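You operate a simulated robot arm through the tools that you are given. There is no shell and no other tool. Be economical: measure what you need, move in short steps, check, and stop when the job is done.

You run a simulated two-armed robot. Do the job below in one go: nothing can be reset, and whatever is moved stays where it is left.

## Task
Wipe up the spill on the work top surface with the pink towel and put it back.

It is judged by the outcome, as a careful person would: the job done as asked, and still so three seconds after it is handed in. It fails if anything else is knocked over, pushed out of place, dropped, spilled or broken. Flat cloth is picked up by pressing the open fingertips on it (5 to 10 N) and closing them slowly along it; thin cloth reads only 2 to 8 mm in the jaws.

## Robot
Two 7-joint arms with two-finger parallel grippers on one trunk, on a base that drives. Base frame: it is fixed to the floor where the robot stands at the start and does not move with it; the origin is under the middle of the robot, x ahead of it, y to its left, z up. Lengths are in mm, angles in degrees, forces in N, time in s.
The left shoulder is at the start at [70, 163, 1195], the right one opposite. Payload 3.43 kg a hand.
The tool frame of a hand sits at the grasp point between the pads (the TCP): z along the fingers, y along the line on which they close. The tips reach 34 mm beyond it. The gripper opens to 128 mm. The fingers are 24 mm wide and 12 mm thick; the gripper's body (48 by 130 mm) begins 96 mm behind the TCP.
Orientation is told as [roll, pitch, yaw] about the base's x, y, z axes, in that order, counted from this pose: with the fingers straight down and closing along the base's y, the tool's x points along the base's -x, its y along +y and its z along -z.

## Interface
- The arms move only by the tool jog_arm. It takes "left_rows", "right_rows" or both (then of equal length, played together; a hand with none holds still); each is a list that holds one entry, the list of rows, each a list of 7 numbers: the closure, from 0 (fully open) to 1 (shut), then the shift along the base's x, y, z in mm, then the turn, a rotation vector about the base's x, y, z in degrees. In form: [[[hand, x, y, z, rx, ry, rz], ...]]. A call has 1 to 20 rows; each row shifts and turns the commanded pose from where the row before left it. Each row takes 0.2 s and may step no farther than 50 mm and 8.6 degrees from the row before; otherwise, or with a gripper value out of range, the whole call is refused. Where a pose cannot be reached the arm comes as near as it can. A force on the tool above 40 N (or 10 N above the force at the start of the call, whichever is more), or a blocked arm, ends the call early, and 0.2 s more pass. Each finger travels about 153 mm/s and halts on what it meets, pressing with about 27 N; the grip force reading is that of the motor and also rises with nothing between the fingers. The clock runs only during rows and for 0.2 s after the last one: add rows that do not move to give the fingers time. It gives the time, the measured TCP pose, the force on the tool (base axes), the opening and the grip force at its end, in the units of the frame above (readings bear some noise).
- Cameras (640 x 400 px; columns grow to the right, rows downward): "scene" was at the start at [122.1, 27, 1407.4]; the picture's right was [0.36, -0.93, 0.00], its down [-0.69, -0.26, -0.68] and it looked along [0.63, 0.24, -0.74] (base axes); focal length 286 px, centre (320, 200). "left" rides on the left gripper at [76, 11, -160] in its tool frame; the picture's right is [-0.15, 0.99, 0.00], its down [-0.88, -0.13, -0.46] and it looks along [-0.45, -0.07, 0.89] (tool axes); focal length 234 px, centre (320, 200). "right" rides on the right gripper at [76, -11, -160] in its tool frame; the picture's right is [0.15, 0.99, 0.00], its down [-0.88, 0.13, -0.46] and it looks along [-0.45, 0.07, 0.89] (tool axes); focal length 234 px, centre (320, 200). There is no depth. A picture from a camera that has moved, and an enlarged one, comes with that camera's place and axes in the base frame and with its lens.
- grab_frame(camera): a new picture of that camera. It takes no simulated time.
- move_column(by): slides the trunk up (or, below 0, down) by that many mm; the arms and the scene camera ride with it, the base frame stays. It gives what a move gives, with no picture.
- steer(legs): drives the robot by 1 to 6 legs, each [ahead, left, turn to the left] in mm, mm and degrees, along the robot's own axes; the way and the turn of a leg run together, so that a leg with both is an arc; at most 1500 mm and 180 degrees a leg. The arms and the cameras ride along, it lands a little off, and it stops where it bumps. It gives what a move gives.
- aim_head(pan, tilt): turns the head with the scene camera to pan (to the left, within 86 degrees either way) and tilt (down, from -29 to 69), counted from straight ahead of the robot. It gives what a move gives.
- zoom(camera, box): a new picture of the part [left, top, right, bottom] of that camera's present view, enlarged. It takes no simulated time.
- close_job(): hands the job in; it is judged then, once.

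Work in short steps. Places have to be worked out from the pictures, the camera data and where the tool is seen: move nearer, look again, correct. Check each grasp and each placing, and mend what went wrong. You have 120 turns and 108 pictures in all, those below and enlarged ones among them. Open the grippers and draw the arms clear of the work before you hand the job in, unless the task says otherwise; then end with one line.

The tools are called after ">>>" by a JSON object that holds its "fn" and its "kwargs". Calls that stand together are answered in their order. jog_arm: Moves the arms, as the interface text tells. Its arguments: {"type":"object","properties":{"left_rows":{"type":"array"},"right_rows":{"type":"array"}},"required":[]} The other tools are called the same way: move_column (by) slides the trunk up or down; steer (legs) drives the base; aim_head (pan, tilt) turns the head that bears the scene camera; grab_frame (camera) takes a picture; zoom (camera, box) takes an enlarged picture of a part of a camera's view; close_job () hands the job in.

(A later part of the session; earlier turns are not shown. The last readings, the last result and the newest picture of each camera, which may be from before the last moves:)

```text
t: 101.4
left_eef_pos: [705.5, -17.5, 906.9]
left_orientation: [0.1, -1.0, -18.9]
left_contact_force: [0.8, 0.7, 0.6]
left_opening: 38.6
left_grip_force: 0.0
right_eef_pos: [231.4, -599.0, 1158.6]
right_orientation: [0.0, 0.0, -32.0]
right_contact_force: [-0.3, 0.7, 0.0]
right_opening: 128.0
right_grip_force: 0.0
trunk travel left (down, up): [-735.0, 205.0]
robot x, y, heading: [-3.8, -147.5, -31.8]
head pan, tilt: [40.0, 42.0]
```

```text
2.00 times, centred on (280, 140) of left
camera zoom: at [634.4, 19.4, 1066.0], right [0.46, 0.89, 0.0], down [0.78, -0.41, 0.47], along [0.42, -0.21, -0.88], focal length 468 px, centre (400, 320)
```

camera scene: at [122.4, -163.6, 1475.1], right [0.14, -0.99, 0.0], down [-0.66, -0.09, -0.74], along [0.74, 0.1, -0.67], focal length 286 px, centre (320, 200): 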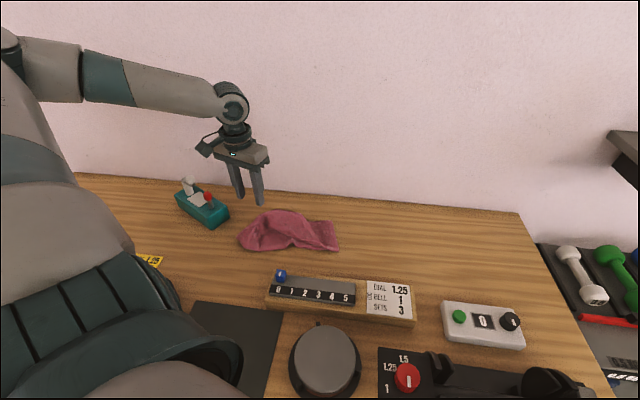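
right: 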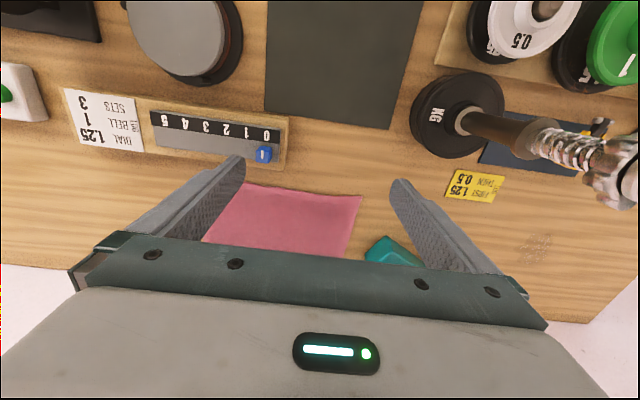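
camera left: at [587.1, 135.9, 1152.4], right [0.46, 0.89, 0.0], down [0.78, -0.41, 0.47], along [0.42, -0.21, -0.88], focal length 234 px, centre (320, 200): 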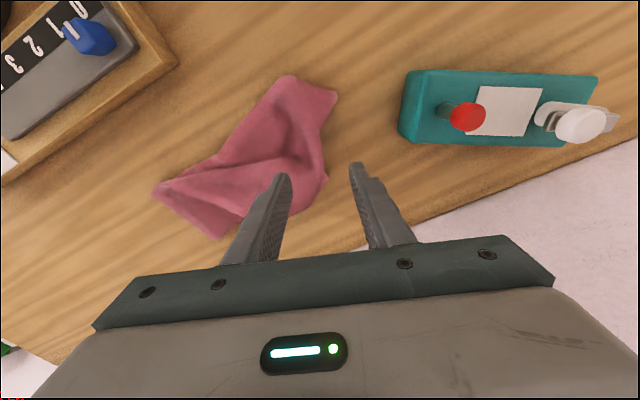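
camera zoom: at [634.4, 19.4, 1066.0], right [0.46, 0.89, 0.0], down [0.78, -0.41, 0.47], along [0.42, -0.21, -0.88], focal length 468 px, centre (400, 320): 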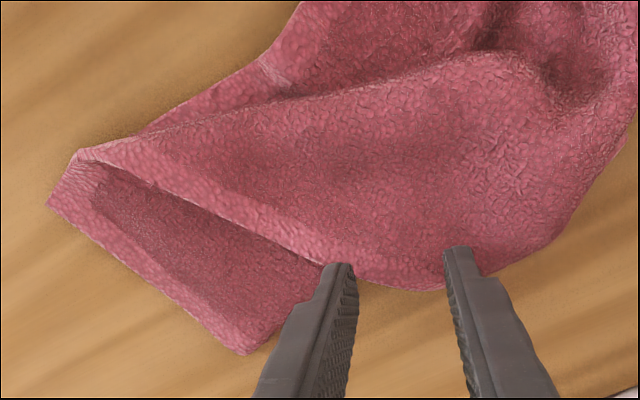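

The fingers bracket the corner. I'll descend to light contact.

>>> {"fn": "jog_arm", "kwargs": {"left_rows": [[[0.7, -4, 0, -6, 0, 0, 0], [0.7, 0, 0, -4, 0, 0, 0], [0.7, 0, 0, -3, 0, 0, 0], [0.7, 0, 0, -2, 0, 0, 0], [0.7, 0, 0, 0, 0, 0, 0]]]}}

```text
t: 102.6
left_eef_pos: [702.4, -18.1, 894.6]
left_orientation: [0.0, -1.0, -19.1]
left_contact_force: [0.4, -0.5, 5.2]
left_opening: 38.5
left_grip_force: 0.0
right_eef_pos: [231.7, -599.0, 1159.0]
right_orientation: [0.0, 0.1, -31.9]
right_contact_force: [0.5, 0.4, -0.2]
right_opening: 128.0
right_grip_force: 0.1
trunk travel left (down, up): [-735.0, 205.0]
robot x, y, heading: [-2.1, -148.1, -31.9]
head pan, tilt: [40.0, 42.0]
```

Contact is 5 N. I'll close slowly and lift slightly.

>>> {"fn": "jog_arm", "kwargs": {"left_rows": [[[0.73, 0, 0, 0, 0, 0, 0], [0.76, 0, 0, 0, 0, 0, 0], [0.79, 0, 0, 0, 0, 0, 0], [0.82, 0, 0, 0, 0, 0, 0], [0.85, 0, 0, 0, 0, 0, 0], [0.88, 0, 0, 0, 0, 0, 0], [0.91, 0, 0, 0, 0, 0, 0], [0.94, 0, 0, 0, 0, 0, 0], [0.97, 0, 0, 0, 0, 0, 0], [1, 0, 0, 0, 0, 0, 0], [1, 0, 0, 0, 0, 0, 0], [1, 0, 0, 20, 0, 0, 0], [1, 0, 0, 20, 0, 0, 0], [1, 0, 0, 0, 0, 0, 0]]]}}

>>> {"fn": "zoom", "kwargs": {"camera": "left", "box": [120, 40, 440, 240]}}

>>> {"fn": "zoom", "kwargs": {"camera": "scene", "box": [220, 150, 360, 270]}}

```text
t: 105.6
left_eef_pos: [701.1, -16.2, 932.5]
left_orientation: [0.1, -0.9, -19.1]
left_contact_force: [-0.7, 0.2, 0.0]
left_opening: 4.5
left_grip_force: 27.0
right_eef_pos: [233.7, -597.4, 1157.2]
right_orientation: [-0.1, 0.1, -32.0]
right_contact_force: [-0.4, -0.5, -0.6]
right_opening: 128.1
right_grip_force: 0.0
trunk travel left (down, up): [-735.0, 205.0]
robot x, y, heading: [-3.7, -147.5, -32.1]
head pan, tilt: [40.0, 42.0]
```

```text
2.00 times, centred on (280, 140) of left
camera zoom: at [630.8, 19.3, 1091.6], right [0.46, 0.89, 0.0], down [0.78, -0.41, 0.47], along [0.42, -0.21, -0.88], focal length 468 px, centre (400, 320)
```

zoom: 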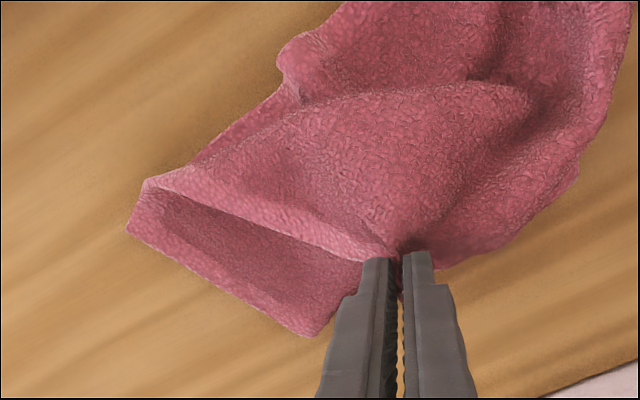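

```text
3.33 times, centred on (290, 210) of scene
camera zoom: at [122.5, -163.8, 1475.1], right [0.14, -0.99, 0.0], down [-0.66, -0.09, -0.74], along [0.74, 0.1, -0.67], focal length 952 px, centre (420, 167)
```

zoom: 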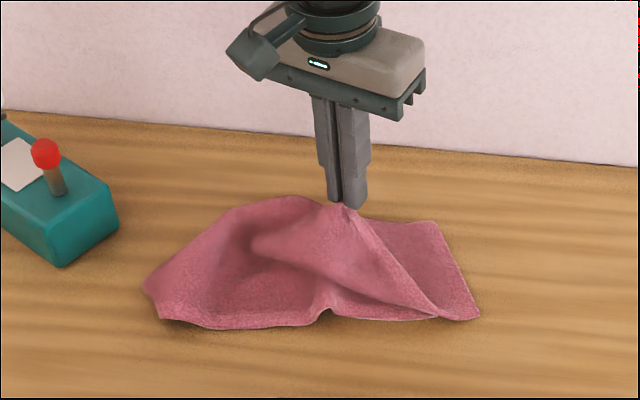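

Corner gripped. Now I'll lift a little and carry it to the towel's original far-left corner (~(765, 130)), lowering at the end.

>>> {"fn": "jog_arm", "kwargs": {"left_rows": [[[1, 5, 8, 30, 0, 0, 0], [1, 5, 12, 20, 0, 0, 0], [1, 8, 16, 10, 0, 0, 0], [1, 8, 18, 0, 0, 0, 0], [1, 8, 20, 0, 0, 0, 0], [1, 8, 20, -10, 0, 0, 0], [1, 8, 20, -15, 0, 0, 0], [1, 6, 18, -20, 0, 0, 0], [1, 4, 10, -20, 0, 0, 0], [1, 0, 0, 0, 0, 0, 0]]]}}

>>> {"fn": "zoom", "kwargs": {"camera": "scene", "box": [180, 140, 380, 280]}}

>>> {"fn": "grab_frame", "kwargs": {"camera": "left"}}

```text
t: 107.8
left_eef_pos: [760.3, 125.0, 926.8]
left_orientation: [0.1, -0.8, -19.0]
left_contact_force: [-1.2, 0.0, 0.0]
left_opening: 4.8
left_grip_force: 27.1
right_eef_pos: [232.9, -597.9, 1157.7]
right_orientation: [0.0, 0.0, -32.0]
right_contact_force: [0.1, 0.4, -0.3]
right_opening: 128.0
right_grip_force: 0.1
trunk travel left (down, up): [-735.0, 205.0]
robot x, y, heading: [-1.4, -147.3, -31.9]
head pan, tilt: [40.0, 42.0]
```

```text
2.86 times, centred on (280, 210) of scene
camera zoom: at [121.4, -163.9, 1475.2], right [0.14, -0.99, 0.0], down [-0.66, -0.09, -0.74], along [0.74, 0.1, -0.67], focal length 816 px, centre (434, 171)
```

zoom: 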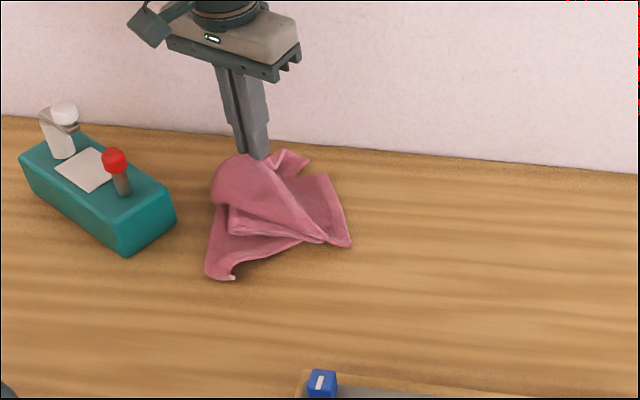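

```text
44 pictures are left
camera left: at [690.3, 161.8, 1086.1], right [0.46, 0.89, 0.0], down [0.78, -0.41, 0.47], along [0.42, -0.21, -0.88], focal length 234 px, centre (320, 200)
```

left: 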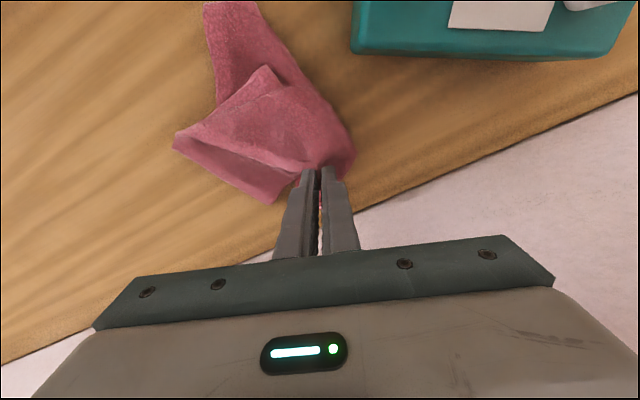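

That dragged the bundle along rather than unfolding it. A better approach, holding this corner: lift the towel fully so it hangs by the corner, then lay it along the diagonal (near-right to far-left) and pull out the two side corners.

>>> {"fn": "jog_arm", "kwargs": {"left_rows": [[[1, -10, -10, 35, 0, 0, 0], [1, -15, -15, 40, 0, 0, 0], [1, -15, -15, 40, 0, 0, 0], [1, -15, -25, 30, 0, 0, 0], [1, 0, 0, 0, 0, 0, 0]]]}}

>>> {"fn": "move_column", "kwargs": {"by": 200}}

>>> {"fn": "grab_frame", "kwargs": {"camera": "scene"}}

```text
t: 109.0
left_eef_pos: [706.3, 61.3, 1071.9]
left_orientation: [0.1, -0.8, -19.0]
left_contact_force: [0.4, -0.1, -0.8]
left_opening: 4.5
left_grip_force: 26.8
right_eef_pos: [233.8, -597.9, 1158.7]
right_orientation: [0.1, 0.1, -32.0]
right_contact_force: [0.9, 0.9, -0.9]
right_opening: 127.7
right_grip_force: 0.1
trunk travel left (down, up): [-735.0, 205.0]
robot x, y, heading: [-0.6, -145.8, -31.9]
head pan, tilt: [40.0, 42.0]
```

```text
t: 111.2
left_eef_pos: [706.1, 61.0, 1272.7]
left_orientation: [0.1, -0.9, -19.0]
left_contact_force: [1.3, 0.0, -0.9]
left_opening: 4.7
left_grip_force: 27.3
right_eef_pos: [233.2, -600.2, 1358.4]
right_orientation: [-0.1, 0.0, -32.0]
right_contact_force: [0.0, 0.1, 0.8]
right_opening: 128.1
right_grip_force: 0.0
trunk travel left (down, up): [-935.0, 5.0]
robot x, y, heading: [-0.9, -147.3, -31.7]
head pan, tilt: [40.0, 42.0]
```

```text
43 pictures are left
camera scene: at [121.9, -163.8, 1675.1], right [0.14, -0.99, 0.0], down [-0.66, -0.09, -0.74], along [0.74, 0.1, -0.67], focal length 286 px, centre (320, 200)
```

scene: 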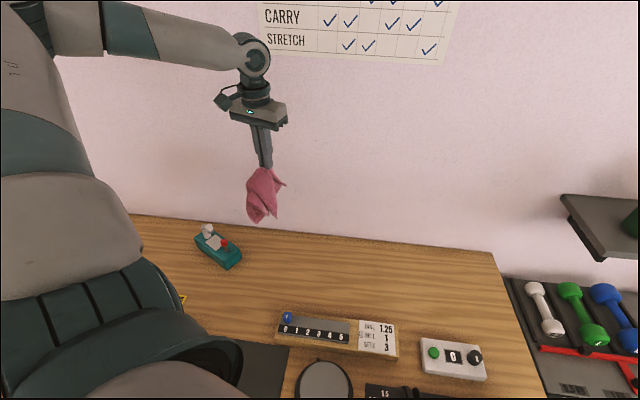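

The towel hangs only about 206 mm, so it may be held by more than one layer. I'll zoom in.

>>> {"fn": "zoom", "kwargs": {"camera": "scene", "box": [205, 110, 325, 230]}}

>>> {"fn": "grab_frame", "kwargs": {"camera": "left"}}

```text
3.33 times, centred on (265, 170) of scene
camera zoom: at [121.9, -163.8, 1675.1], right [0.14, -0.99, 0.0], down [-0.66, -0.09, -0.74], along [0.74, 0.1, -0.67], focal length 952 px, centre (503, 300)
```

zoom: 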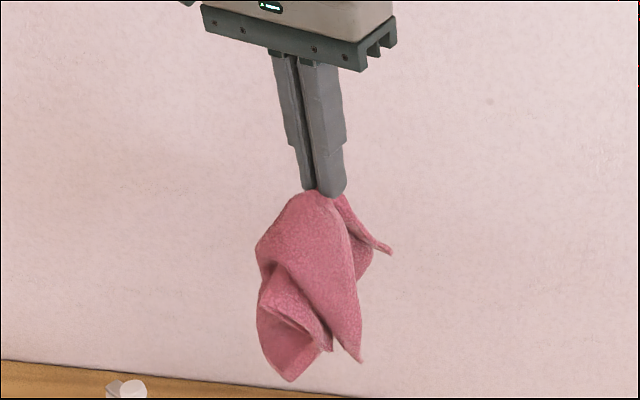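

```text
41 pictures are left
camera left: at [635.5, 97.1, 1431.7], right [0.46, 0.89, 0.0], down [0.78, -0.41, 0.47], along [0.42, -0.21, -0.88], focal length 234 px, centre (320, 200)
```

left: 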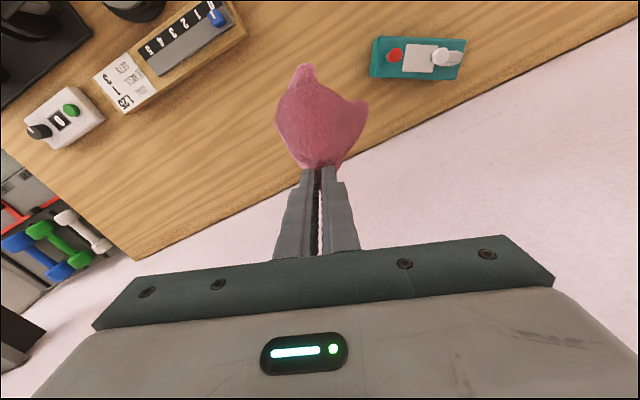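

It's gripped near its middle, so the four corners hang free. I'll lower it straight down over the original centre (659, -2), release, and then tidy the corners from there.

>>> {"fn": "jog_arm", "kwargs": {"left_rows": [[[1, -16, -20, 0, 0, 0, 0], [1, -16, -20, 0, 0, 0, 0], [1, -15, -20, 0, 0, 0, 0], [1, 0, 0, 0, 0, 0, 0]]]}}

>>> {"fn": "move_column", "kwargs": {"by": -200}}

>>> {"fn": "jog_arm", "kwargs": {"left_rows": [[[1, 0, 0, -20, 0, 0, 0], [1, 0, 0, -20, 0, 0, 0], [1, 0, 0, -20, 0, 0, 0], [1, 0, 0, -20, 0, 0, 0], [1, 0, 0, -20, 0, 0, 0], [1, 0, 0, -20, 0, 0, 0], [1, 0, 0, -20, 0, 0, 0], [1, 0, 0, -20, 0, 0, 0], [1, 0, 0, -10, 0, 0, 0], [1, 0, 0, 0, 0, 0, 0], [0.7, 0, 0, 0, 0, 0, 0], [0.6, 0, 0, 0, 0, 0, 0], [0.6, 0, 0, 30, 0, 0, 0], [0.6, 0, 0, 40, 0, 0, 0], [0.6, -30, 0, 40, 0, 0, 0], [0.6, -30, 0, 40, 0, 0, 0], [0.6, -30, 0, 40, 0, 0, 0], [0.6, 0, 0, 0, 0, 0, 0]]]}}

>>> {"fn": "zoom", "kwargs": {"camera": "scene", "box": [180, 160, 380, 290]}}

>>> {"fn": "grab_frame", "kwargs": {"camera": "left"}}

```text
t: 112.2
left_eef_pos: [658.8, 0.4, 1272.6]
left_orientation: [0.1, -0.9, -19.1]
left_contact_force: [0.4, -0.1, -0.4]
left_opening: 4.6
left_grip_force: 27.4
right_eef_pos: [232.8, -597.8, 1357.3]
right_orientation: [0.0, 0.0, -32.0]
right_contact_force: [0.1, -0.1, 0.1]
right_opening: 128.2
right_grip_force: 0.0
trunk travel left (down, up): [-935.0, 5.0]
robot x, y, heading: [1.0, -145.5, -32.1]
head pan, tilt: [40.0, 42.0]
```

```text
t: 114.3
left_eef_pos: [658.3, 0.2, 1072.1]
left_orientation: [0.1, -0.9, -19.0]
left_contact_force: [-0.4, -0.4, -1.2]
left_opening: 4.7
left_grip_force: 27.1
right_eef_pos: [233.2, -599.2, 1158.3]
right_orientation: [0.0, 0.0, -31.9]
right_contact_force: [0.0, -1.0, -0.1]
right_opening: 128.1
right_grip_force: 0.1
trunk travel left (down, up): [-735.0, 205.0]
robot x, y, heading: [0.2, -147.7, -31.8]
head pan, tilt: [40.0, 42.0]
```

```text
t: 118.1
left_eef_pos: [569.4, 0.5, 1093.5]
left_orientation: [0.1, -0.8, -19.0]
left_contact_force: [0.4, 0.7, 0.5]
left_opening: 50.9
left_grip_force: 0.1
right_eef_pos: [234.1, -598.3, 1158.9]
right_orientation: [0.0, 0.3, -32.1]
right_contact_force: [1.0, 0.5, 0.2]
right_opening: 128.2
right_grip_force: 0.1
trunk travel left (down, up): [-735.0, 205.0]
robot x, y, heading: [-2.8, -146.9, -31.9]
head pan, tilt: [40.0, 42.0]
```

```text
3.08 times, centred on (280, 225) of scene
camera zoom: at [122.9, -163.8, 1475.1], right [0.14, -0.99, 0.0], down [-0.66, -0.09, -0.74], along [0.74, 0.1, -0.67], focal length 878 px, centre (443, 123)
```

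zoom: 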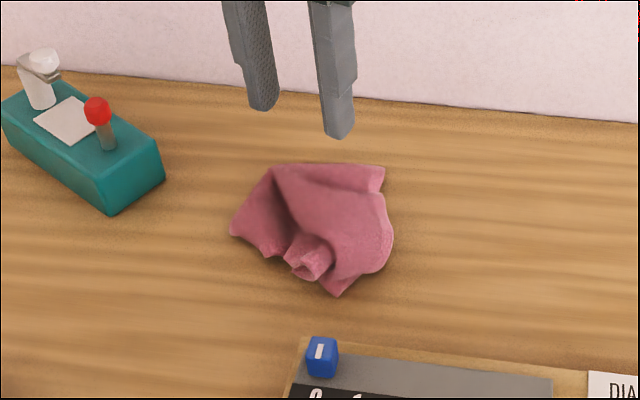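

```text
39 pictures are left
camera left: at [498.0, 37.4, 1252.0], right [0.46, 0.89, 0.0], down [0.78, -0.41, 0.47], along [0.42, -0.21, -0.88], focal length 234 px, centre (320, 200)
```

left: 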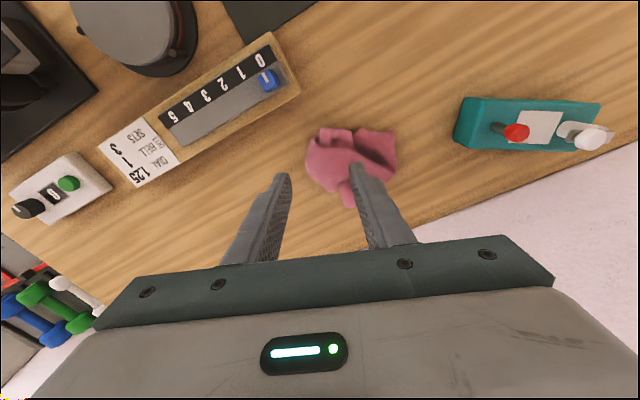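

It's a compact heap at the right place. I'll zoom in to find a true corner to grip.

>>> {"fn": "zoom", "kwargs": {"camera": "scene", "box": [245, 205, 315, 265]}}

>>> {"fn": "zoom", "kwargs": {"camera": "left", "box": [280, 100, 420, 220]}}

```text
6.67 times, centred on (280, 235) of scene
camera zoom: at [122.9, -163.8, 1475.1], right [0.14, -0.99, 0.0], down [-0.66, -0.09, -0.74], along [0.74, 0.1, -0.67], focal length 1903 px, centre (587, -33)
```

zoom: 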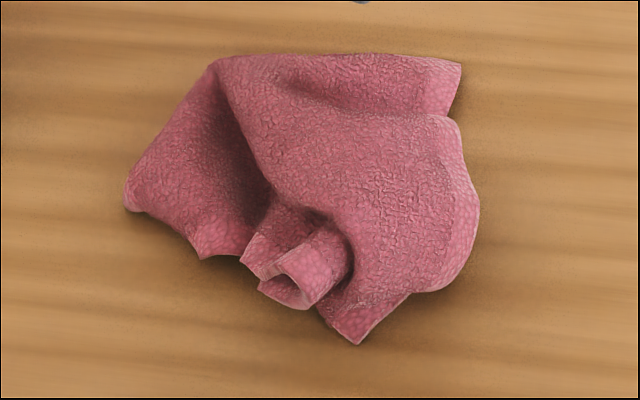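

```text
3.33 times, centred on (350, 160) of left
camera zoom: at [498.0, 37.4, 1252.0], right [0.46, 0.89, 0.0], down [0.78, -0.41, 0.47], along [0.42, -0.21, -0.88], focal length 781 px, centre (220, 333)
```

zoom: 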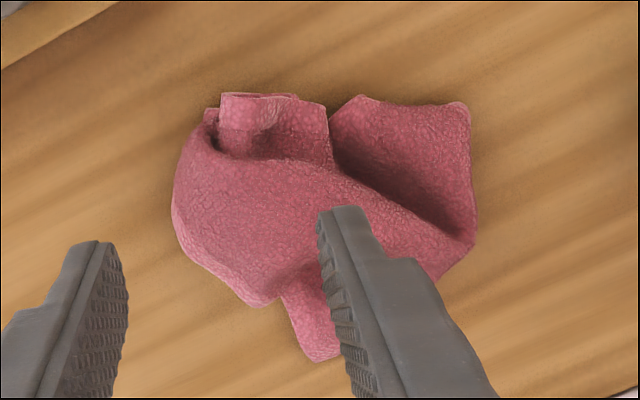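

There's a clear free corner on the far side at about (722, -17). I'll move over it and check.

>>> {"fn": "jog_arm", "kwargs": {"left_rows": [[[0.65, 45, -5, 0, 0, 0, 0], [0.65, 47, -5, 0, 0, 0, 0], [0.65, 46, -6, -10, 0, 0, 0], [0.65, 0, 0, -45, 0, 0, 0], [0.65, 0, 0, -45, 0, 0, 0], [0.65, 0, 0, -45, 0, 0, 0], [0.65, 0, 0, -20, 0, 0, 0], [0.65, 0, 0, -12, 0, 0, 0], [0.65, 0, 0, 0, 0, 0, 0]]]}}

>>> {"fn": "zoom", "kwargs": {"camera": "left", "box": [180, 60, 460, 240]}}

```text
t: 120.1
left_eef_pos: [706.5, -15.3, 913.8]
left_orientation: [0.1, -0.9, -19.0]
left_contact_force: [0.1, 0.3, 0.4]
left_opening: 44.7
left_grip_force: 0.0
right_eef_pos: [232.2, -598.4, 1157.7]
right_orientation: [0.0, 0.1, -32.0]
right_contact_force: [-0.3, 0.4, 0.4]
right_opening: 127.9
right_grip_force: 0.2
trunk travel left (down, up): [-735.0, 205.0]
robot x, y, heading: [1.4, -147.6, -32.1]
head pan, tilt: [40.0, 42.0]
```

```text
2.22 times, centred on (320, 150) of left
camera zoom: at [636.1, 21.0, 1074.4], right [0.46, 0.89, 0.0], down [0.78, -0.41, 0.47], along [0.42, -0.21, -0.88], focal length 520 px, centre (320, 311)
```

zoom: 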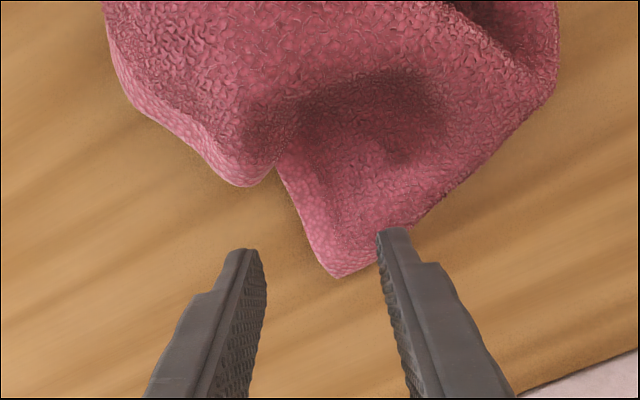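

The corner lies between the fingers. I'll shift 8 mm forward and 10 mm left, then descend to contact.

>>> {"fn": "jog_arm", "kwargs": {"left_rows": [[[0.65, 8, 10, -8, 0, 0, 0], [0.65, 0, 0, -8, 0, 0, 0], [0.65, 0, 0, -4, 0, 0, 0], [0.65, 0, 0, -3, 0, 0, 0], [0.65, 0, 0, -2, 0, 0, 0], [0.65, 0, 0, 0, 0, 0, 0]]]}}

```text
t: 121.5
left_eef_pos: [714.2, -5.4, 890.9]
left_orientation: [0.1, -0.9, -19.0]
left_contact_force: [0.2, 0.2, 1.4]
left_opening: 44.9
left_grip_force: 0.4
right_eef_pos: [232.2, -598.3, 1158.2]
right_orientation: [0.1, 0.1, -32.0]
right_contact_force: [-0.4, -0.1, 0.2]
right_opening: 128.1
right_grip_force: 0.0
trunk travel left (down, up): [-735.0, 205.0]
robot x, y, heading: [-4.1, -146.5, -31.6]
head pan, tilt: [40.0, 42.0]
```

A touch more pressure, then I'll read the force.

>>> {"fn": "jog_arm", "kwargs": {"left_rows": [[[0.65, 0, 0, -2.5, 0, 0, 0], [0.65, 0, 0, -1, 0, 0, 0], [0.65, 0, 0, 0, 0, 0, 0]]]}}

```text
t: 122.3
left_eef_pos: [713.6, -5.4, 888.3]
left_orientation: [0.2, -0.9, -19.0]
left_contact_force: [1.6, -0.2, 10.4]
left_opening: 45.2
left_grip_force: 0.5
right_eef_pos: [232.1, -599.5, 1158.3]
right_orientation: [0.0, 0.2, -32.1]
right_contact_force: [-0.6, 0.7, 0.4]
right_opening: 128.1
right_grip_force: 0.0
trunk travel left (down, up): [-735.0, 205.0]
robot x, y, heading: [-2.7, -147.2, -31.8]
head pan, tilt: [40.0, 42.0]
```

10 N. I'll close slowly, then lift straight up.

>>> {"fn": "jog_arm", "kwargs": {"left_rows": [[[0.68, 0, 0, 0, 0, 0, 0], [0.71, 0, 0, 0, 0, 0, 0], [0.74, 0, 0, 0, 0, 0, 0], [0.77, 0, 0, 0, 0, 0, 0], [0.8, 0, 0, 0, 0, 0, 0], [0.83, 0, 0, 0, 0, 0, 0], [0.86, 0, 0, 0, 0, 0, 0], [0.89, 0, 0, 0, 0, 0, 0], [0.92, 0, 0, 0, 0, 0, 0], [0.95, 0, 0, 0, 0, 0, 0], [1, 0, 0, 0, 0, 0, 0], [1, 0, 0, 0, 0, 0, 0], [1, 0, 0, 20, 0, 0, 0], [1, -10, 0, 40, 0, 0, 0], [1, -10, 0, 40, 0, 0, 0], [1, -10, 0, 40, 0, 0, 0], [1, -10, 0, 40, 0, 0, 0], [1, 0, 0, 0, 0, 0, 0]]]}}

>>> {"fn": "move_column", "kwargs": {"by": 200}}

>>> {"fn": "zoom", "kwargs": {"camera": "scene", "box": [180, 110, 380, 290]}}

```text
t: 126.1
left_eef_pos: [675.5, -6.7, 1066.7]
left_orientation: [0.1, -0.8, -19.0]
left_contact_force: [0.6, 0.1, -0.3]
left_opening: 4.7
left_grip_force: 26.7
right_eef_pos: [232.4, -598.4, 1157.5]
right_orientation: [0.0, 0.2, -32.0]
right_contact_force: [0.2, -0.3, -0.2]
right_opening: 128.1
right_grip_force: 0.0
trunk travel left (down, up): [-735.0, 205.0]
robot x, y, heading: [-3.8, -144.8, -31.9]
head pan, tilt: [40.0, 42.0]
```

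```text
t: 128.3
left_eef_pos: [673.6, -5.4, 1267.0]
left_orientation: [0.1, -0.9, -19.0]
left_contact_force: [-0.5, -0.1, -0.3]
left_opening: 4.7
left_grip_force: 27.4
right_eef_pos: [232.7, -598.6, 1358.0]
right_orientation: [0.0, 0.1, -31.9]
right_contact_force: [-0.5, 0.4, -0.1]
right_opening: 128.2
right_grip_force: 0.0
trunk travel left (down, up): [-935.0, 5.0]
robot x, y, heading: [-1.7, -147.9, -31.9]
head pan, tilt: [40.0, 42.0]
```

```text
2.22 times, centred on (280, 200) of scene
camera zoom: at [121.9, -163.8, 1675.1], right [0.14, -0.99, 0.0], down [-0.66, -0.09, -0.74], along [0.74, 0.1, -0.67], focal length 634 px, centre (409, 200)
```

zoom: 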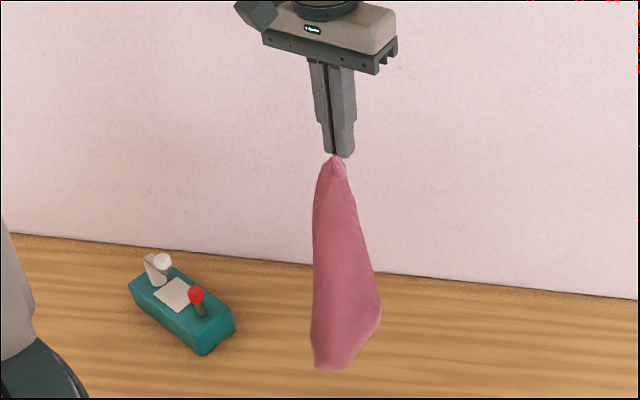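

Excellent: it now hangs by one true corner as a smooth sheet, with the long edge on the -y side, consistent with the near-left corner. I'll move above the far-right corner spot and then lay it diagonally to near-left.

>>> {"fn": "jog_arm", "kwargs": {"left_rows": [[[1, 14, -24, 5, 0, 0, 0], [1, 14, -25, 5, 0, 0, 0], [1, 14, -25, 5, 0, 0, 0], [1, 14, -25, 5, 0, 0, 0], [1, 14, -25, 0, 0, 0, 0], [1, 12, -20, 0, 0, 0, 0], [1, 0, 0, 0, 0, 0, 0], [1, 0, 0, 0, 0, 0, 0]]]}}

>>> {"fn": "grab_frame", "kwargs": {"camera": "scene"}}

```text
t: 130.1
left_eef_pos: [754.8, -150.5, 1286.2]
left_orientation: [0.1, -0.8, -19.1]
left_contact_force: [-0.5, 0.2, 0.0]
left_opening: 4.4
left_grip_force: 27.0
right_eef_pos: [232.7, -598.0, 1357.6]
right_orientation: [0.0, 0.1, -32.0]
right_contact_force: [0.1, -0.6, -0.1]
right_opening: 128.0
right_grip_force: 0.0
trunk travel left (down, up): [-935.0, 5.0]
robot x, y, heading: [-1.6, -146.3, -32.1]
head pan, tilt: [40.0, 42.0]
```

```text
34 pictures are left
camera scene: at [121.7, -163.6, 1675.2], right [0.14, -0.99, 0.0], down [-0.66, -0.09, -0.74], along [0.74, 0.1, -0.67], focal length 286 px, centre (320, 200)
```

scene: 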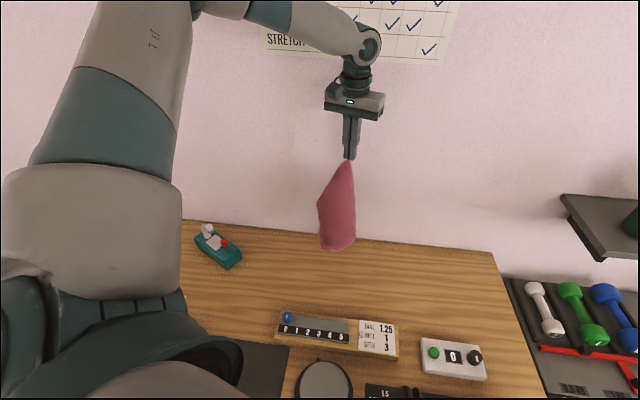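

I'll zoom to see how the sheet is oriented now.

>>> {"fn": "zoom", "kwargs": {"camera": "scene", "box": [270, 140, 410, 270]}}

```text
3.08 times, centred on (340, 205) of scene
camera zoom: at [121.7, -163.6, 1675.2], right [0.14, -0.99, 0.0], down [-0.66, -0.09, -0.74], along [0.74, 0.1, -0.67], focal length 878 px, centre (258, 185)
```

zoom: 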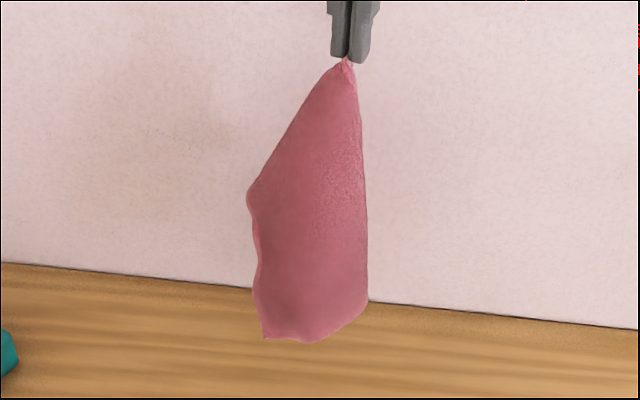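

The sheet hangs almost perfectly spread. I'll yaw the hand 45° clockwise so its face aligns with the diagonal laying direction.

>>> {"fn": "jog_arm", "kwargs": {"left_rows": [[[1, 0, 0, 0, 0, 0, -6], [1, 0, 0, 0, 0, 0, -6], [1, 0, 0, 0, 0, 0, -6], [1, 0, 0, 0, 0, 0, -6], [1, 0, 0, 0, 0, 0, -6], [1, 0, 0, 0, 0, 0, -6], [1, 0, 0, 0, 0, 0, -6], [1, 0, 0, 0, 0, 0, -4], [1, 0, 0, 0, 0, 0, 0], [1, 0, 0, 0, 0, 0, 0], [1, 0, 0, 0, 0, 0, 0]]]}}

>>> {"fn": "zoom", "kwargs": {"camera": "scene", "box": [270, 140, 410, 270]}}

```text
t: 132.5
left_eef_pos: [755.3, -149.0, 1286.4]
left_orientation: [0.1, -0.9, -65.0]
left_contact_force: [-0.2, -0.4, -0.1]
left_opening: 4.3
left_grip_force: 27.0
right_eef_pos: [232.6, -599.3, 1358.7]
right_orientation: [0.1, 0.0, -32.0]
right_contact_force: [-0.2, -0.6, 0.2]
right_opening: 128.1
right_grip_force: 0.0
trunk travel left (down, up): [-935.0, 5.0]
robot x, y, heading: [-1.0, -151.2, -32.2]
head pan, tilt: [40.0, 42.0]
```

```text
3.08 times, centred on (340, 205) of scene
camera zoom: at [121.9, -163.7, 1675.2], right [0.14, -0.99, 0.0], down [-0.66, -0.09, -0.74], along [0.74, 0.1, -0.67], focal length 878 px, centre (258, 185)
```

zoom: 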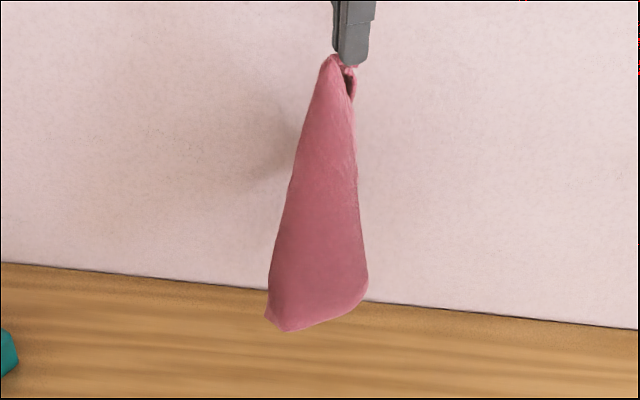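

The sheet is now facing along the diagonal. I'll lay it down in alternating arm and column steps toward the near-left corner spot.

>>> {"fn": "move_column", "kwargs": {"by": -25}}

>>> {"fn": "jog_arm", "kwargs": {"left_rows": [[[1, -10, 14.5, -11, 0, 0, 0], [1, -10, 14.5, -11, 0, 0, 0], [1, -10, 14.5, -11, 0, 0, 0], [1, -10, 14.5, -11, 0, 0, 0]]]}}

>>> {"fn": "move_column", "kwargs": {"by": -45}}

>>> {"fn": "jog_arm", "kwargs": {"left_rows": [[[1, -10, 14.5, -11, 0, 0, 0], [1, -10, 14.5, -11, 0, 0, 0], [1, -10, 14.5, -11, 0, 0, 0], [1, -10, 14.5, -11, 0, 0, 0]]]}}

>>> {"fn": "move_column", "kwargs": {"by": -45}}

>>> {"fn": "grab_frame", "kwargs": {"camera": "scene"}}

```text
t: 133.2
left_eef_pos: [756.0, -150.0, 1261.5]
left_orientation: [0.0, -0.9, -64.9]
left_contact_force: [0.6, -1.1, -0.6]
left_opening: 4.1
left_grip_force: 26.6
right_eef_pos: [232.9, -598.1, 1334.0]
right_orientation: [0.0, 0.1, -32.1]
right_contact_force: [0.0, -0.3, -0.3]
right_opening: 128.2
right_grip_force: 0.2
trunk travel left (down, up): [-910.0, 30.0]
robot x, y, heading: [-0.5, -146.6, -32.1]
head pan, tilt: [40.0, 42.0]
```

```text
t: 134.2
left_eef_pos: [714.6, -92.2, 1218.4]
left_orientation: [0.1, -1.0, -65.0]
left_contact_force: [-0.3, -0.7, -0.3]
left_opening: 4.5
left_grip_force: 27.2
right_eef_pos: [232.5, -598.2, 1333.3]
right_orientation: [0.1, 0.1, -32.0]
right_contact_force: [-0.4, -0.6, -1.0]
right_opening: 128.1
right_grip_force: 0.1
trunk travel left (down, up): [-910.0, 30.0]
robot x, y, heading: [-3.9, -148.0, -31.9]
head pan, tilt: [40.0, 42.0]
```

```text
t: 135.1
left_eef_pos: [714.9, -91.7, 1173.2]
left_orientation: [0.1, -0.9, -65.1]
left_contact_force: [0.1, -0.3, 0.2]
left_opening: 4.2
left_grip_force: 27.1
right_eef_pos: [232.4, -598.9, 1289.6]
right_orientation: [-0.1, 0.1, -32.0]
right_contact_force: [-0.1, -0.4, 0.4]
right_opening: 127.9
right_grip_force: 0.0
trunk travel left (down, up): [-865.0, 75.0]
robot x, y, heading: [-0.5, -149.9, -32.2]
head pan, tilt: [40.0, 42.0]
```

```text
t: 136.1
left_eef_pos: [674.2, -33.3, 1129.3]
left_orientation: [0.1, -0.8, -65.1]
left_contact_force: [-0.3, 0.1, -1.2]
left_opening: 4.2
left_grip_force: 27.4
right_eef_pos: [232.0, -597.0, 1288.4]
right_orientation: [0.0, 0.1, -32.0]
right_contact_force: [0.4, -0.1, -0.7]
right_opening: 128.2
right_grip_force: 0.1
trunk travel left (down, up): [-865.0, 75.0]
robot x, y, heading: [-3.0, -146.3, -31.7]
head pan, tilt: [40.0, 42.0]
```

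```text
t: 137.0
left_eef_pos: [675.5, -34.9, 1084.6]
left_orientation: [0.1, -1.0, -65.0]
left_contact_force: [0.5, 0.7, 0.4]
left_opening: 4.3
left_grip_force: 27.1
right_eef_pos: [231.7, -598.5, 1244.0]
right_orientation: [-0.1, 0.0, -31.9]
right_contact_force: [-0.9, -0.2, 0.3]
right_opening: 127.7
right_grip_force: 0.0
trunk travel left (down, up): [-820.0, 120.0]
robot x, y, heading: [0.5, -149.4, -32.1]
head pan, tilt: [40.0, 42.0]
```

```text
31 pictures are left
camera scene: at [121.4, -163.9, 1560.3], right [0.14, -0.99, 0.0], down [-0.66, -0.09, -0.74], along [0.74, 0.1, -0.67], focal length 286 px, centre (320, 200)
```

scene: 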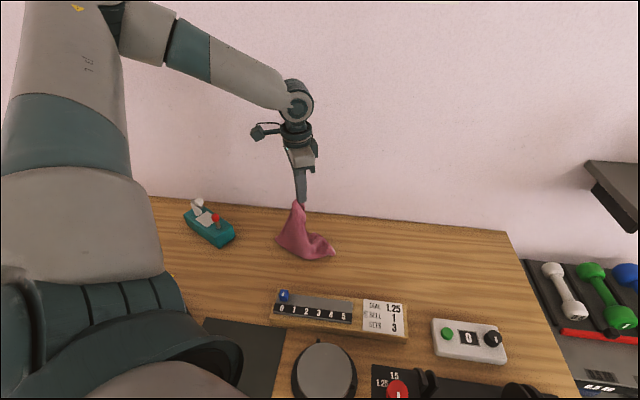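

Some of it has landed. I'll zoom to check the shape before continuing.

>>> {"fn": "zoom", "kwargs": {"camera": "scene", "box": [245, 170, 365, 280]}}

>>> {"fn": "grab_frame", "kwargs": {"camera": "left"}}

```text
3.64 times, centred on (305, 225) of scene
camera zoom: at [121.4, -163.9, 1560.3], right [0.14, -0.99, 0.0], down [-0.66, -0.09, -0.74], along [0.74, 0.1, -0.67], focal length 1038 px, centre (374, 109)
```

zoom: 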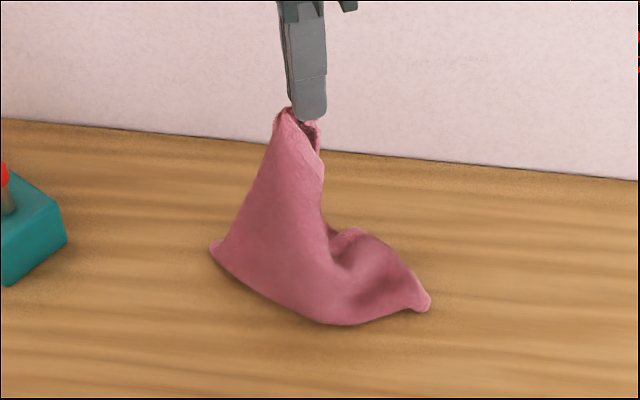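

```text
29 pictures are left
camera left: at [651.4, 42.1, 1243.0], right [0.96, 0.29, 0.0], down [0.25, -0.85, 0.47], along [0.14, -0.45, -0.88], focal length 234 px, centre (320, 200)
```

left: 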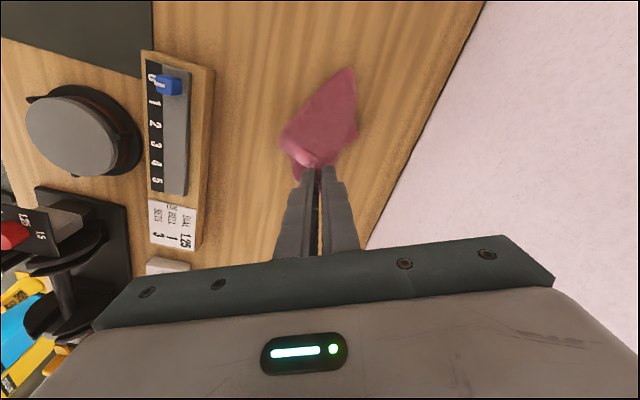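

The lower end has landed at about (671, -137). I'll continue toward roughly (590, 165) while lowering so it stretches out, staying clear of the teal box.

>>> {"fn": "jog_arm", "kwargs": {"left_rows": [[[1, -7, 17, -9, 0, 0, 0], [1, -7, 17, -9, 0, 0, 0], [1, -7, 17, -9, 0, 0, 0], [1, -7, 17, -9, 0, 0, 0]]]}}

>>> {"fn": "move_column", "kwargs": {"by": -43}}

>>> {"fn": "jog_arm", "kwargs": {"left_rows": [[[1, -7, 17, -9, 0, 0, 0], [1, -7, 17, -9, 0, 0, 0], [1, -7, 17, -9, 0, 0, 0], [1, -7, 17, -9, 0, 0, 0]]]}}

>>> {"fn": "move_column", "kwargs": {"by": -42}}

>>> {"fn": "zoom", "kwargs": {"camera": "scene", "box": [200, 150, 400, 290]}}

```text
t: 138.0
left_eef_pos: [646.6, 34.3, 1047.3]
left_orientation: [0.1, -1.0, -65.1]
left_contact_force: [0.5, 0.8, 1.0]
left_opening: 4.5
left_grip_force: 27.3
right_eef_pos: [233.4, -597.9, 1243.2]
right_orientation: [0.1, 0.1, -32.1]
right_contact_force: [-0.4, 0.3, 0.6]
right_opening: 128.0
right_grip_force: 0.0
trunk travel left (down, up): [-820.0, 120.0]
robot x, y, heading: [-0.5, -148.3, -32.0]
head pan, tilt: [40.0, 42.0]
```

```text
t: 138.8
left_eef_pos: [647.2, 33.7, 1003.4]
left_orientation: [0.1, -0.9, -65.1]
left_contact_force: [-0.2, -0.3, -0.3]
left_opening: 4.6
left_grip_force: 27.1
right_eef_pos: [233.3, -599.0, 1201.3]
right_orientation: [0.2, 0.1, -32.0]
right_contact_force: [0.5, -0.3, 0.4]
right_opening: 128.2
right_grip_force: 0.0
trunk travel left (down, up): [-777.0, 163.0]
robot x, y, heading: [1.1, -146.1, -31.7]
head pan, tilt: [40.0, 42.0]
```

```text
t: 139.8
left_eef_pos: [619.1, 101.2, 968.7]
left_orientation: [0.1, -1.0, -65.0]
left_contact_force: [0.3, 0.5, -0.2]
left_opening: 4.3
left_grip_force: 26.9
right_eef_pos: [231.9, -597.5, 1199.5]
right_orientation: [0.0, 0.1, -32.0]
right_contact_force: [-0.5, 0.3, -0.1]
right_opening: 128.1
right_grip_force: 0.0
trunk travel left (down, up): [-777.0, 163.0]
robot x, y, heading: [-5.1, -146.7, -31.7]
head pan, tilt: [40.0, 42.0]
```

```text
t: 140.7
left_eef_pos: [618.5, 103.0, 925.6]
left_orientation: [0.0, -0.9, -64.9]
left_contact_force: [-0.4, 0.8, 0.0]
left_opening: 4.4
left_grip_force: 26.7
right_eef_pos: [231.8, -598.6, 1158.4]
right_orientation: [0.1, 0.1, -32.0]
right_contact_force: [-1.4, 0.0, 0.8]
right_opening: 128.2
right_grip_force: 0.0
trunk travel left (down, up): [-735.0, 205.0]
robot x, y, heading: [0.7, -145.8, -31.9]
head pan, tilt: [40.0, 42.0]
```

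```text
2.86 times, centred on (300, 220) of scene
camera zoom: at [121.4, -163.8, 1475.3], right [0.14, -0.99, 0.0], down [-0.66, -0.09, -0.74], along [0.74, 0.1, -0.67], focal length 816 px, centre (377, 143)
```

zoom: 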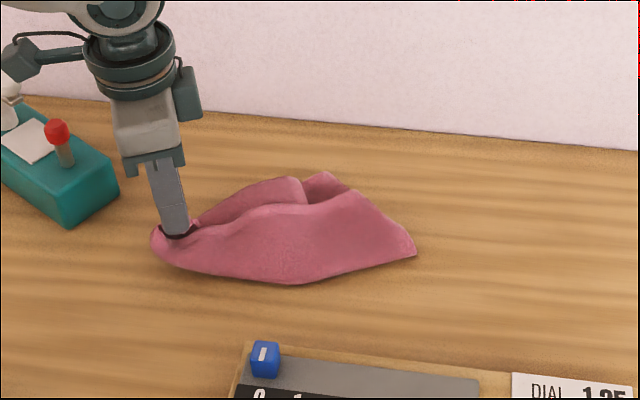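

Much smoother now. I'll lower the last bit with a gentle pull, then release and back away.

>>> {"fn": "jog_arm", "kwargs": {"left_rows": [[[1, -7, 16, -10, 0, 0, 0], [1, -6, 14, -10, 0, 0, 0], [1, -4, 9, -8, 0, 0, 0], [1, 0, 4, -4, 0, 0, 0], [1, 0, 0, 0, 0, 0, 0], [0.85, 0, 0, 0, 0, 0, 0], [0.7, 0, 0, 0, 0, 0, 0], [0.7, 0, 0, 0, 0, 0, 0], [0.7, 0, 0, 30, 0, 0, 0], [0.7, 0, 0, 40, 0, 0, 0], [0.7, -20, 0, 40, 0, 0, 6], [0.7, -20, -20, 40, 0, 0, 6], [0.7, -10, -30, 40, 0, 0, 6], [0.7, 0, -30, 0, 0, 0, 6], [0.7, 0, 0, 0, 0, 0, 0]]]}}

>>> {"fn": "zoom", "kwargs": {"camera": "scene", "box": [200, 150, 400, 290]}}

>>> {"fn": "grab_frame", "kwargs": {"camera": "left"}}

```text
refused: row 13 steps farther than a row can; nothing moved
```

```text
2.86 times, centred on (300, 220) of scene
camera zoom: at [121.4, -163.8, 1475.3], right [0.14, -0.99, 0.0], down [-0.66, -0.09, -0.74], along [0.74, 0.1, -0.67], focal length 816 px, centre (377, 143)
```

zoom: 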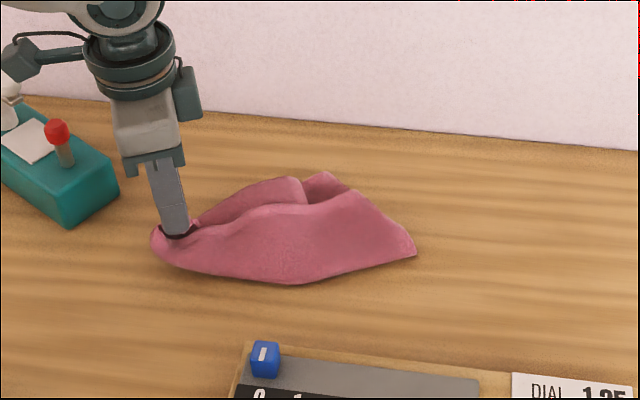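

```text
26 pictures are left
camera left: at [595.3, 178.3, 1085.3], right [0.96, 0.29, 0.0], down [0.25, -0.85, 0.47], along [0.14, -0.45, -0.88], focal length 234 px, centre (320, 200)
```

left: 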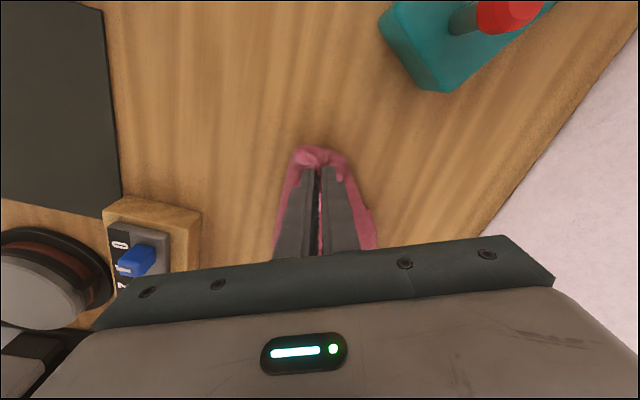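

One row's step was too long, so the call was refused. I'll resend with smaller retreat steps.

>>> {"fn": "jog_arm", "kwargs": {"left_rows": [[[1, -7, 16, -10, 0, 0, 0], [1, -6, 14, -10, 0, 0, 0], [1, -4, 9, -8, 0, 0, 0], [1, 0, 4, -4, 0, 0, 0], [1, 0, 0, 0, 0, 0, 0], [0.85, 0, 0, 0, 0, 0, 0], [0.7, 0, 0, 0, 0, 0, 0], [0.7, 0, 0, 0, 0, 0, 0], [0.7, 0, 0, 30, 0, 0, 0], [0.7, 0, 0, 40, 0, 0, 0], [0.7, -15, 0, 40, 0, 0, 6], [0.7, -15, -15, 40, 0, 0, 6], [0.7, -10, -25, 30, 0, 0, 6], [0.7, 0, -30, 0, 0, 0, 6], [0.7, 0, 0, 0, 0, 0, 0]]]}}

>>> {"fn": "zoom", "kwargs": {"camera": "scene", "box": [200, 150, 400, 290]}}

>>> {"fn": "grab_frame", "kwargs": {"camera": "left"}}

```text
t: 143.9
left_eef_pos: [561.1, 74.0, 1075.4]
left_orientation: [0.1, -1.0, -40.9]
left_contact_force: [0.2, -0.2, -0.2]
left_opening: 38.2
left_grip_force: 0.0
right_eef_pos: [231.7, -599.0, 1158.5]
right_orientation: [0.0, 0.1, -32.0]
right_contact_force: [-1.1, 0.1, -0.2]
right_opening: 128.2
right_grip_force: 0.0
trunk travel left (down, up): [-735.0, 205.0]
robot x, y, heading: [-1.5, -144.5, -32.0]
head pan, tilt: [40.0, 42.0]
```

```text
2.86 times, centred on (300, 220) of scene
camera zoom: at [120.9, -163.2, 1475.3], right [0.14, -0.99, 0.0], down [-0.66, -0.09, -0.74], along [0.74, 0.1, -0.67], focal length 816 px, centre (377, 143)
```

zoom: 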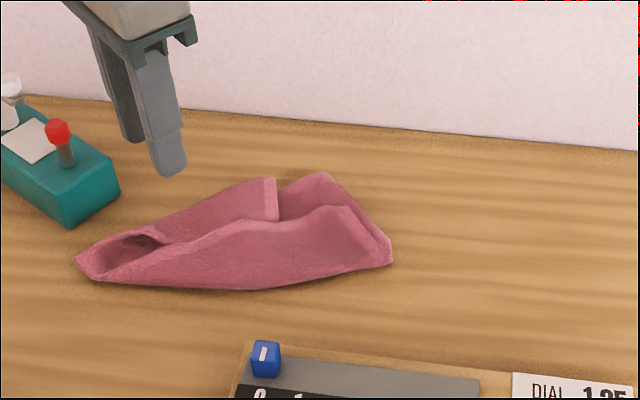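

```text
24 pictures are left
camera left: at [508.5, 135.2, 1233.2], right [0.76, 0.65, 0.0], down [0.57, -0.67, 0.47], along [0.31, -0.35, -0.88], focal length 234 px, centre (320, 200)
```

left: 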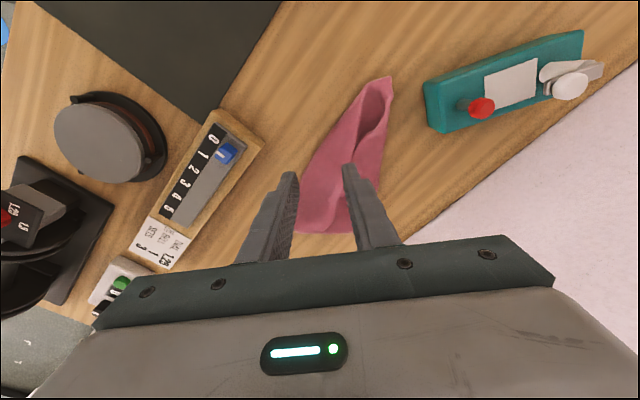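

The towel is much flatter, centred near (650, 40), with one corner flap showing at about (729, 30) that belongs further out at far-left. I'll pull that flap open next, moving over it first.

>>> {"fn": "jog_arm", "kwargs": {"left_rows": [[[0.65, 36, -9, -15, 0, 0, 6], [0.65, 36, -9, -15, 0, 0, 6], [0.65, 36, -9, -20, 0, 0, 6], [0.65, 34, -9, -20, 0, 0, 4], [0.65, 0, 0, -40, 0, 0, 0], [0.65, 0, 0, -25, 0, 0, 0], [0.65, 0, 0, 0, 0, 0, 0]]]}}

>>> {"fn": "grab_frame", "kwargs": {"camera": "left"}}

```text
t: 145.5
left_eef_pos: [704.6, 38.9, 940.2]
left_orientation: [0.1, -0.9, -19.0]
left_contact_force: [0.5, 0.6, -0.6]
left_opening: 45.0
left_grip_force: 0.0
right_eef_pos: [232.0, -599.7, 1156.9]
right_orientation: [0.0, 0.1, -32.1]
right_contact_force: [0.7, 0.3, -0.9]
right_opening: 127.9
right_grip_force: 0.1
trunk travel left (down, up): [-735.0, 205.0]
robot x, y, heading: [0.4, -146.6, -32.0]
head pan, tilt: [40.0, 42.0]
```

```text
23 pictures are left
camera left: at [633.6, 75.5, 1098.6], right [0.46, 0.89, 0.0], down [0.78, -0.41, 0.47], along [0.42, -0.21, -0.88], focal length 234 px, centre (320, 200)
```

left: 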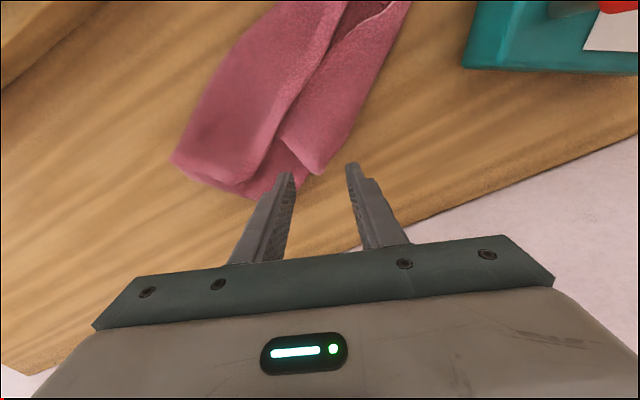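

The flap's corner is at about (716, 31), almost between the fingers. A small shift, then I'll descend to contact.

>>> {"fn": "jog_arm", "kwargs": {"left_rows": [[[0.65, -4, -5, -20, 0, 0, 0], [0.65, 0, 0, -15, 0, 0, 0], [0.65, 0, 0, -7, 0, 0, 0], [0.65, 0, 0, -4, 0, 0, 0], [0.65, 0, 0, -3, 0, 0, 0], [0.65, 0, 0, -2, 0, 0, 0], [0.65, 0, 0, 0, 0, 0, 0]]]}}

```text
t: 147.1
left_eef_pos: [699.8, 33.1, 889.2]
left_orientation: [0.0, -1.1, -19.1]
left_contact_force: [0.9, -1.3, 18.1]
left_opening: 43.6
left_grip_force: 0.1
right_eef_pos: [231.2, -598.9, 1158.5]
right_orientation: [0.2, 0.2, -32.1]
right_contact_force: [-0.1, 0.7, -0.2]
right_opening: 128.2
right_grip_force: 0.0
trunk travel left (down, up): [-735.0, 205.0]
robot x, y, heading: [1.3, -146.9, -31.9]
head pan, tilt: [40.0, 42.0]
```

Contact at 18 N. I'll ease 1.5 mm, close slowly, lift a little, and look.

>>> {"fn": "jog_arm", "kwargs": {"left_rows": [[[0.65, 0, 0, 1.5, 0, 0, 0], [0.69, 0, 0, 0, 0, 0, 0], [0.72, 0, 0, 0, 0, 0, 0], [0.75, 0, 0, 0, 0, 0, 0], [0.78, 0, 0, 0, 0, 0, 0], [0.81, 0, 0, 0, 0, 0, 0], [0.84, 0, 0, 0, 0, 0, 0], [0.87, 0, 0, 0, 0, 0, 0], [0.9, 0, 0, 0, 0, 0, 0], [0.93, 0, 0, 0, 0, 0, 0], [0.96, 0, 0, 0, 0, 0, 0], [1, 0, 0, 0, 0, 0, 0], [1, 0, 0, 0, 0, 0, 0], [1, 0, 3, 15, 0, 0, 0], [1, 0, 3, 15, 0, 0, 0], [1, 0, 0, 0, 0, 0, 0]]]}}

>>> {"fn": "zoom", "kwargs": {"camera": "scene", "box": [200, 150, 400, 290]}}

```text
t: 150.5
left_eef_pos: [701.2, 39.3, 919.2]
left_orientation: [0.1, -0.9, -19.0]
left_contact_force: [0.6, -0.6, -0.3]
left_opening: 6.8
left_grip_force: 26.8
right_eef_pos: [232.2, -599.4, 1158.3]
right_orientation: [-0.1, 0.1, -31.9]
right_contact_force: [0.0, -0.4, -0.3]
right_opening: 128.0
right_grip_force: 0.1
trunk travel left (down, up): [-735.0, 205.0]
robot x, y, heading: [0.3, -148.8, -31.7]
head pan, tilt: [40.0, 42.0]
```

```text
2.86 times, centred on (300, 220) of scene
camera zoom: at [122.3, -163.9, 1475.1], right [0.14, -0.99, 0.0], down [-0.66, -0.09, -0.74], along [0.74, 0.1, -0.67], focal length 816 px, centre (377, 143)
```

zoom: 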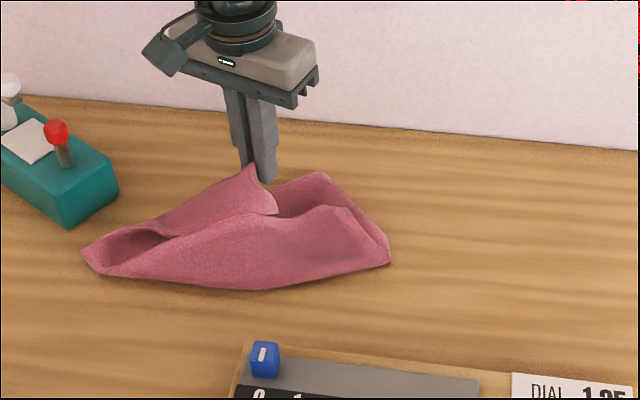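

The flap is held. I'll carry it toward far-left, about (755, 105), slowly and low.

>>> {"fn": "jog_arm", "kwargs": {"left_rows": [[[1, 8, 8, 10, 0, 0, 0], [1, 8, 10, 0, 0, 0, 0], [1, 8, 10, 0, 0, 0, 0], [1, 8, 10, 0, 0, 0, 0], [1, 8, 10, -8, 0, 0, 0], [1, 7, 10, -10, 0, 0, 0], [1, 5, 6, -12, 0, 0, 0], [1, 0, 0, -7, 0, 0, 0], [1, 0, 0, 0, 0, 0, 0]]]}}

>>> {"fn": "zoom", "kwargs": {"camera": "scene", "box": [200, 150, 400, 290]}}

```text
t: 152.5
left_eef_pos: [752.5, 102.5, 892.0]
left_orientation: [0.2, -0.9, -19.0]
left_contact_force: [-0.4, 0.5, 0.1]
left_opening: 6.7
left_grip_force: 26.9
right_eef_pos: [233.0, -598.5, 1158.3]
right_orientation: [0.1, 0.2, -32.1]
right_contact_force: [-0.6, -0.7, -0.3]
right_opening: 127.9
right_grip_force: 0.1
trunk travel left (down, up): [-735.0, 205.0]
robot x, y, heading: [1.0, -147.2, -32.0]
head pan, tilt: [40.0, 42.0]
```

```text
2.86 times, centred on (300, 220) of scene
camera zoom: at [121.6, -163.6, 1475.2], right [0.14, -0.99, 0.0], down [-0.66, -0.09, -0.74], along [0.74, 0.1, -0.67], focal length 816 px, centre (377, 143)
```

zoom: 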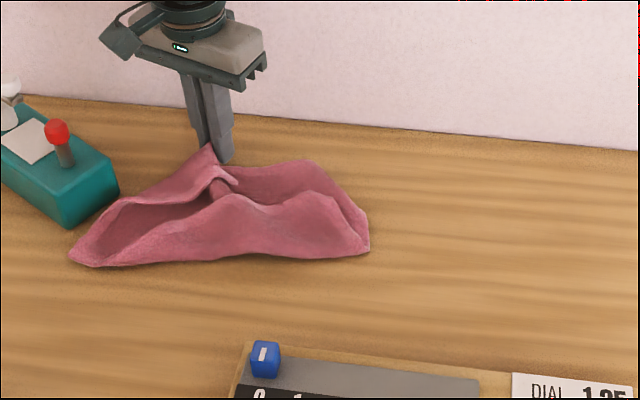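

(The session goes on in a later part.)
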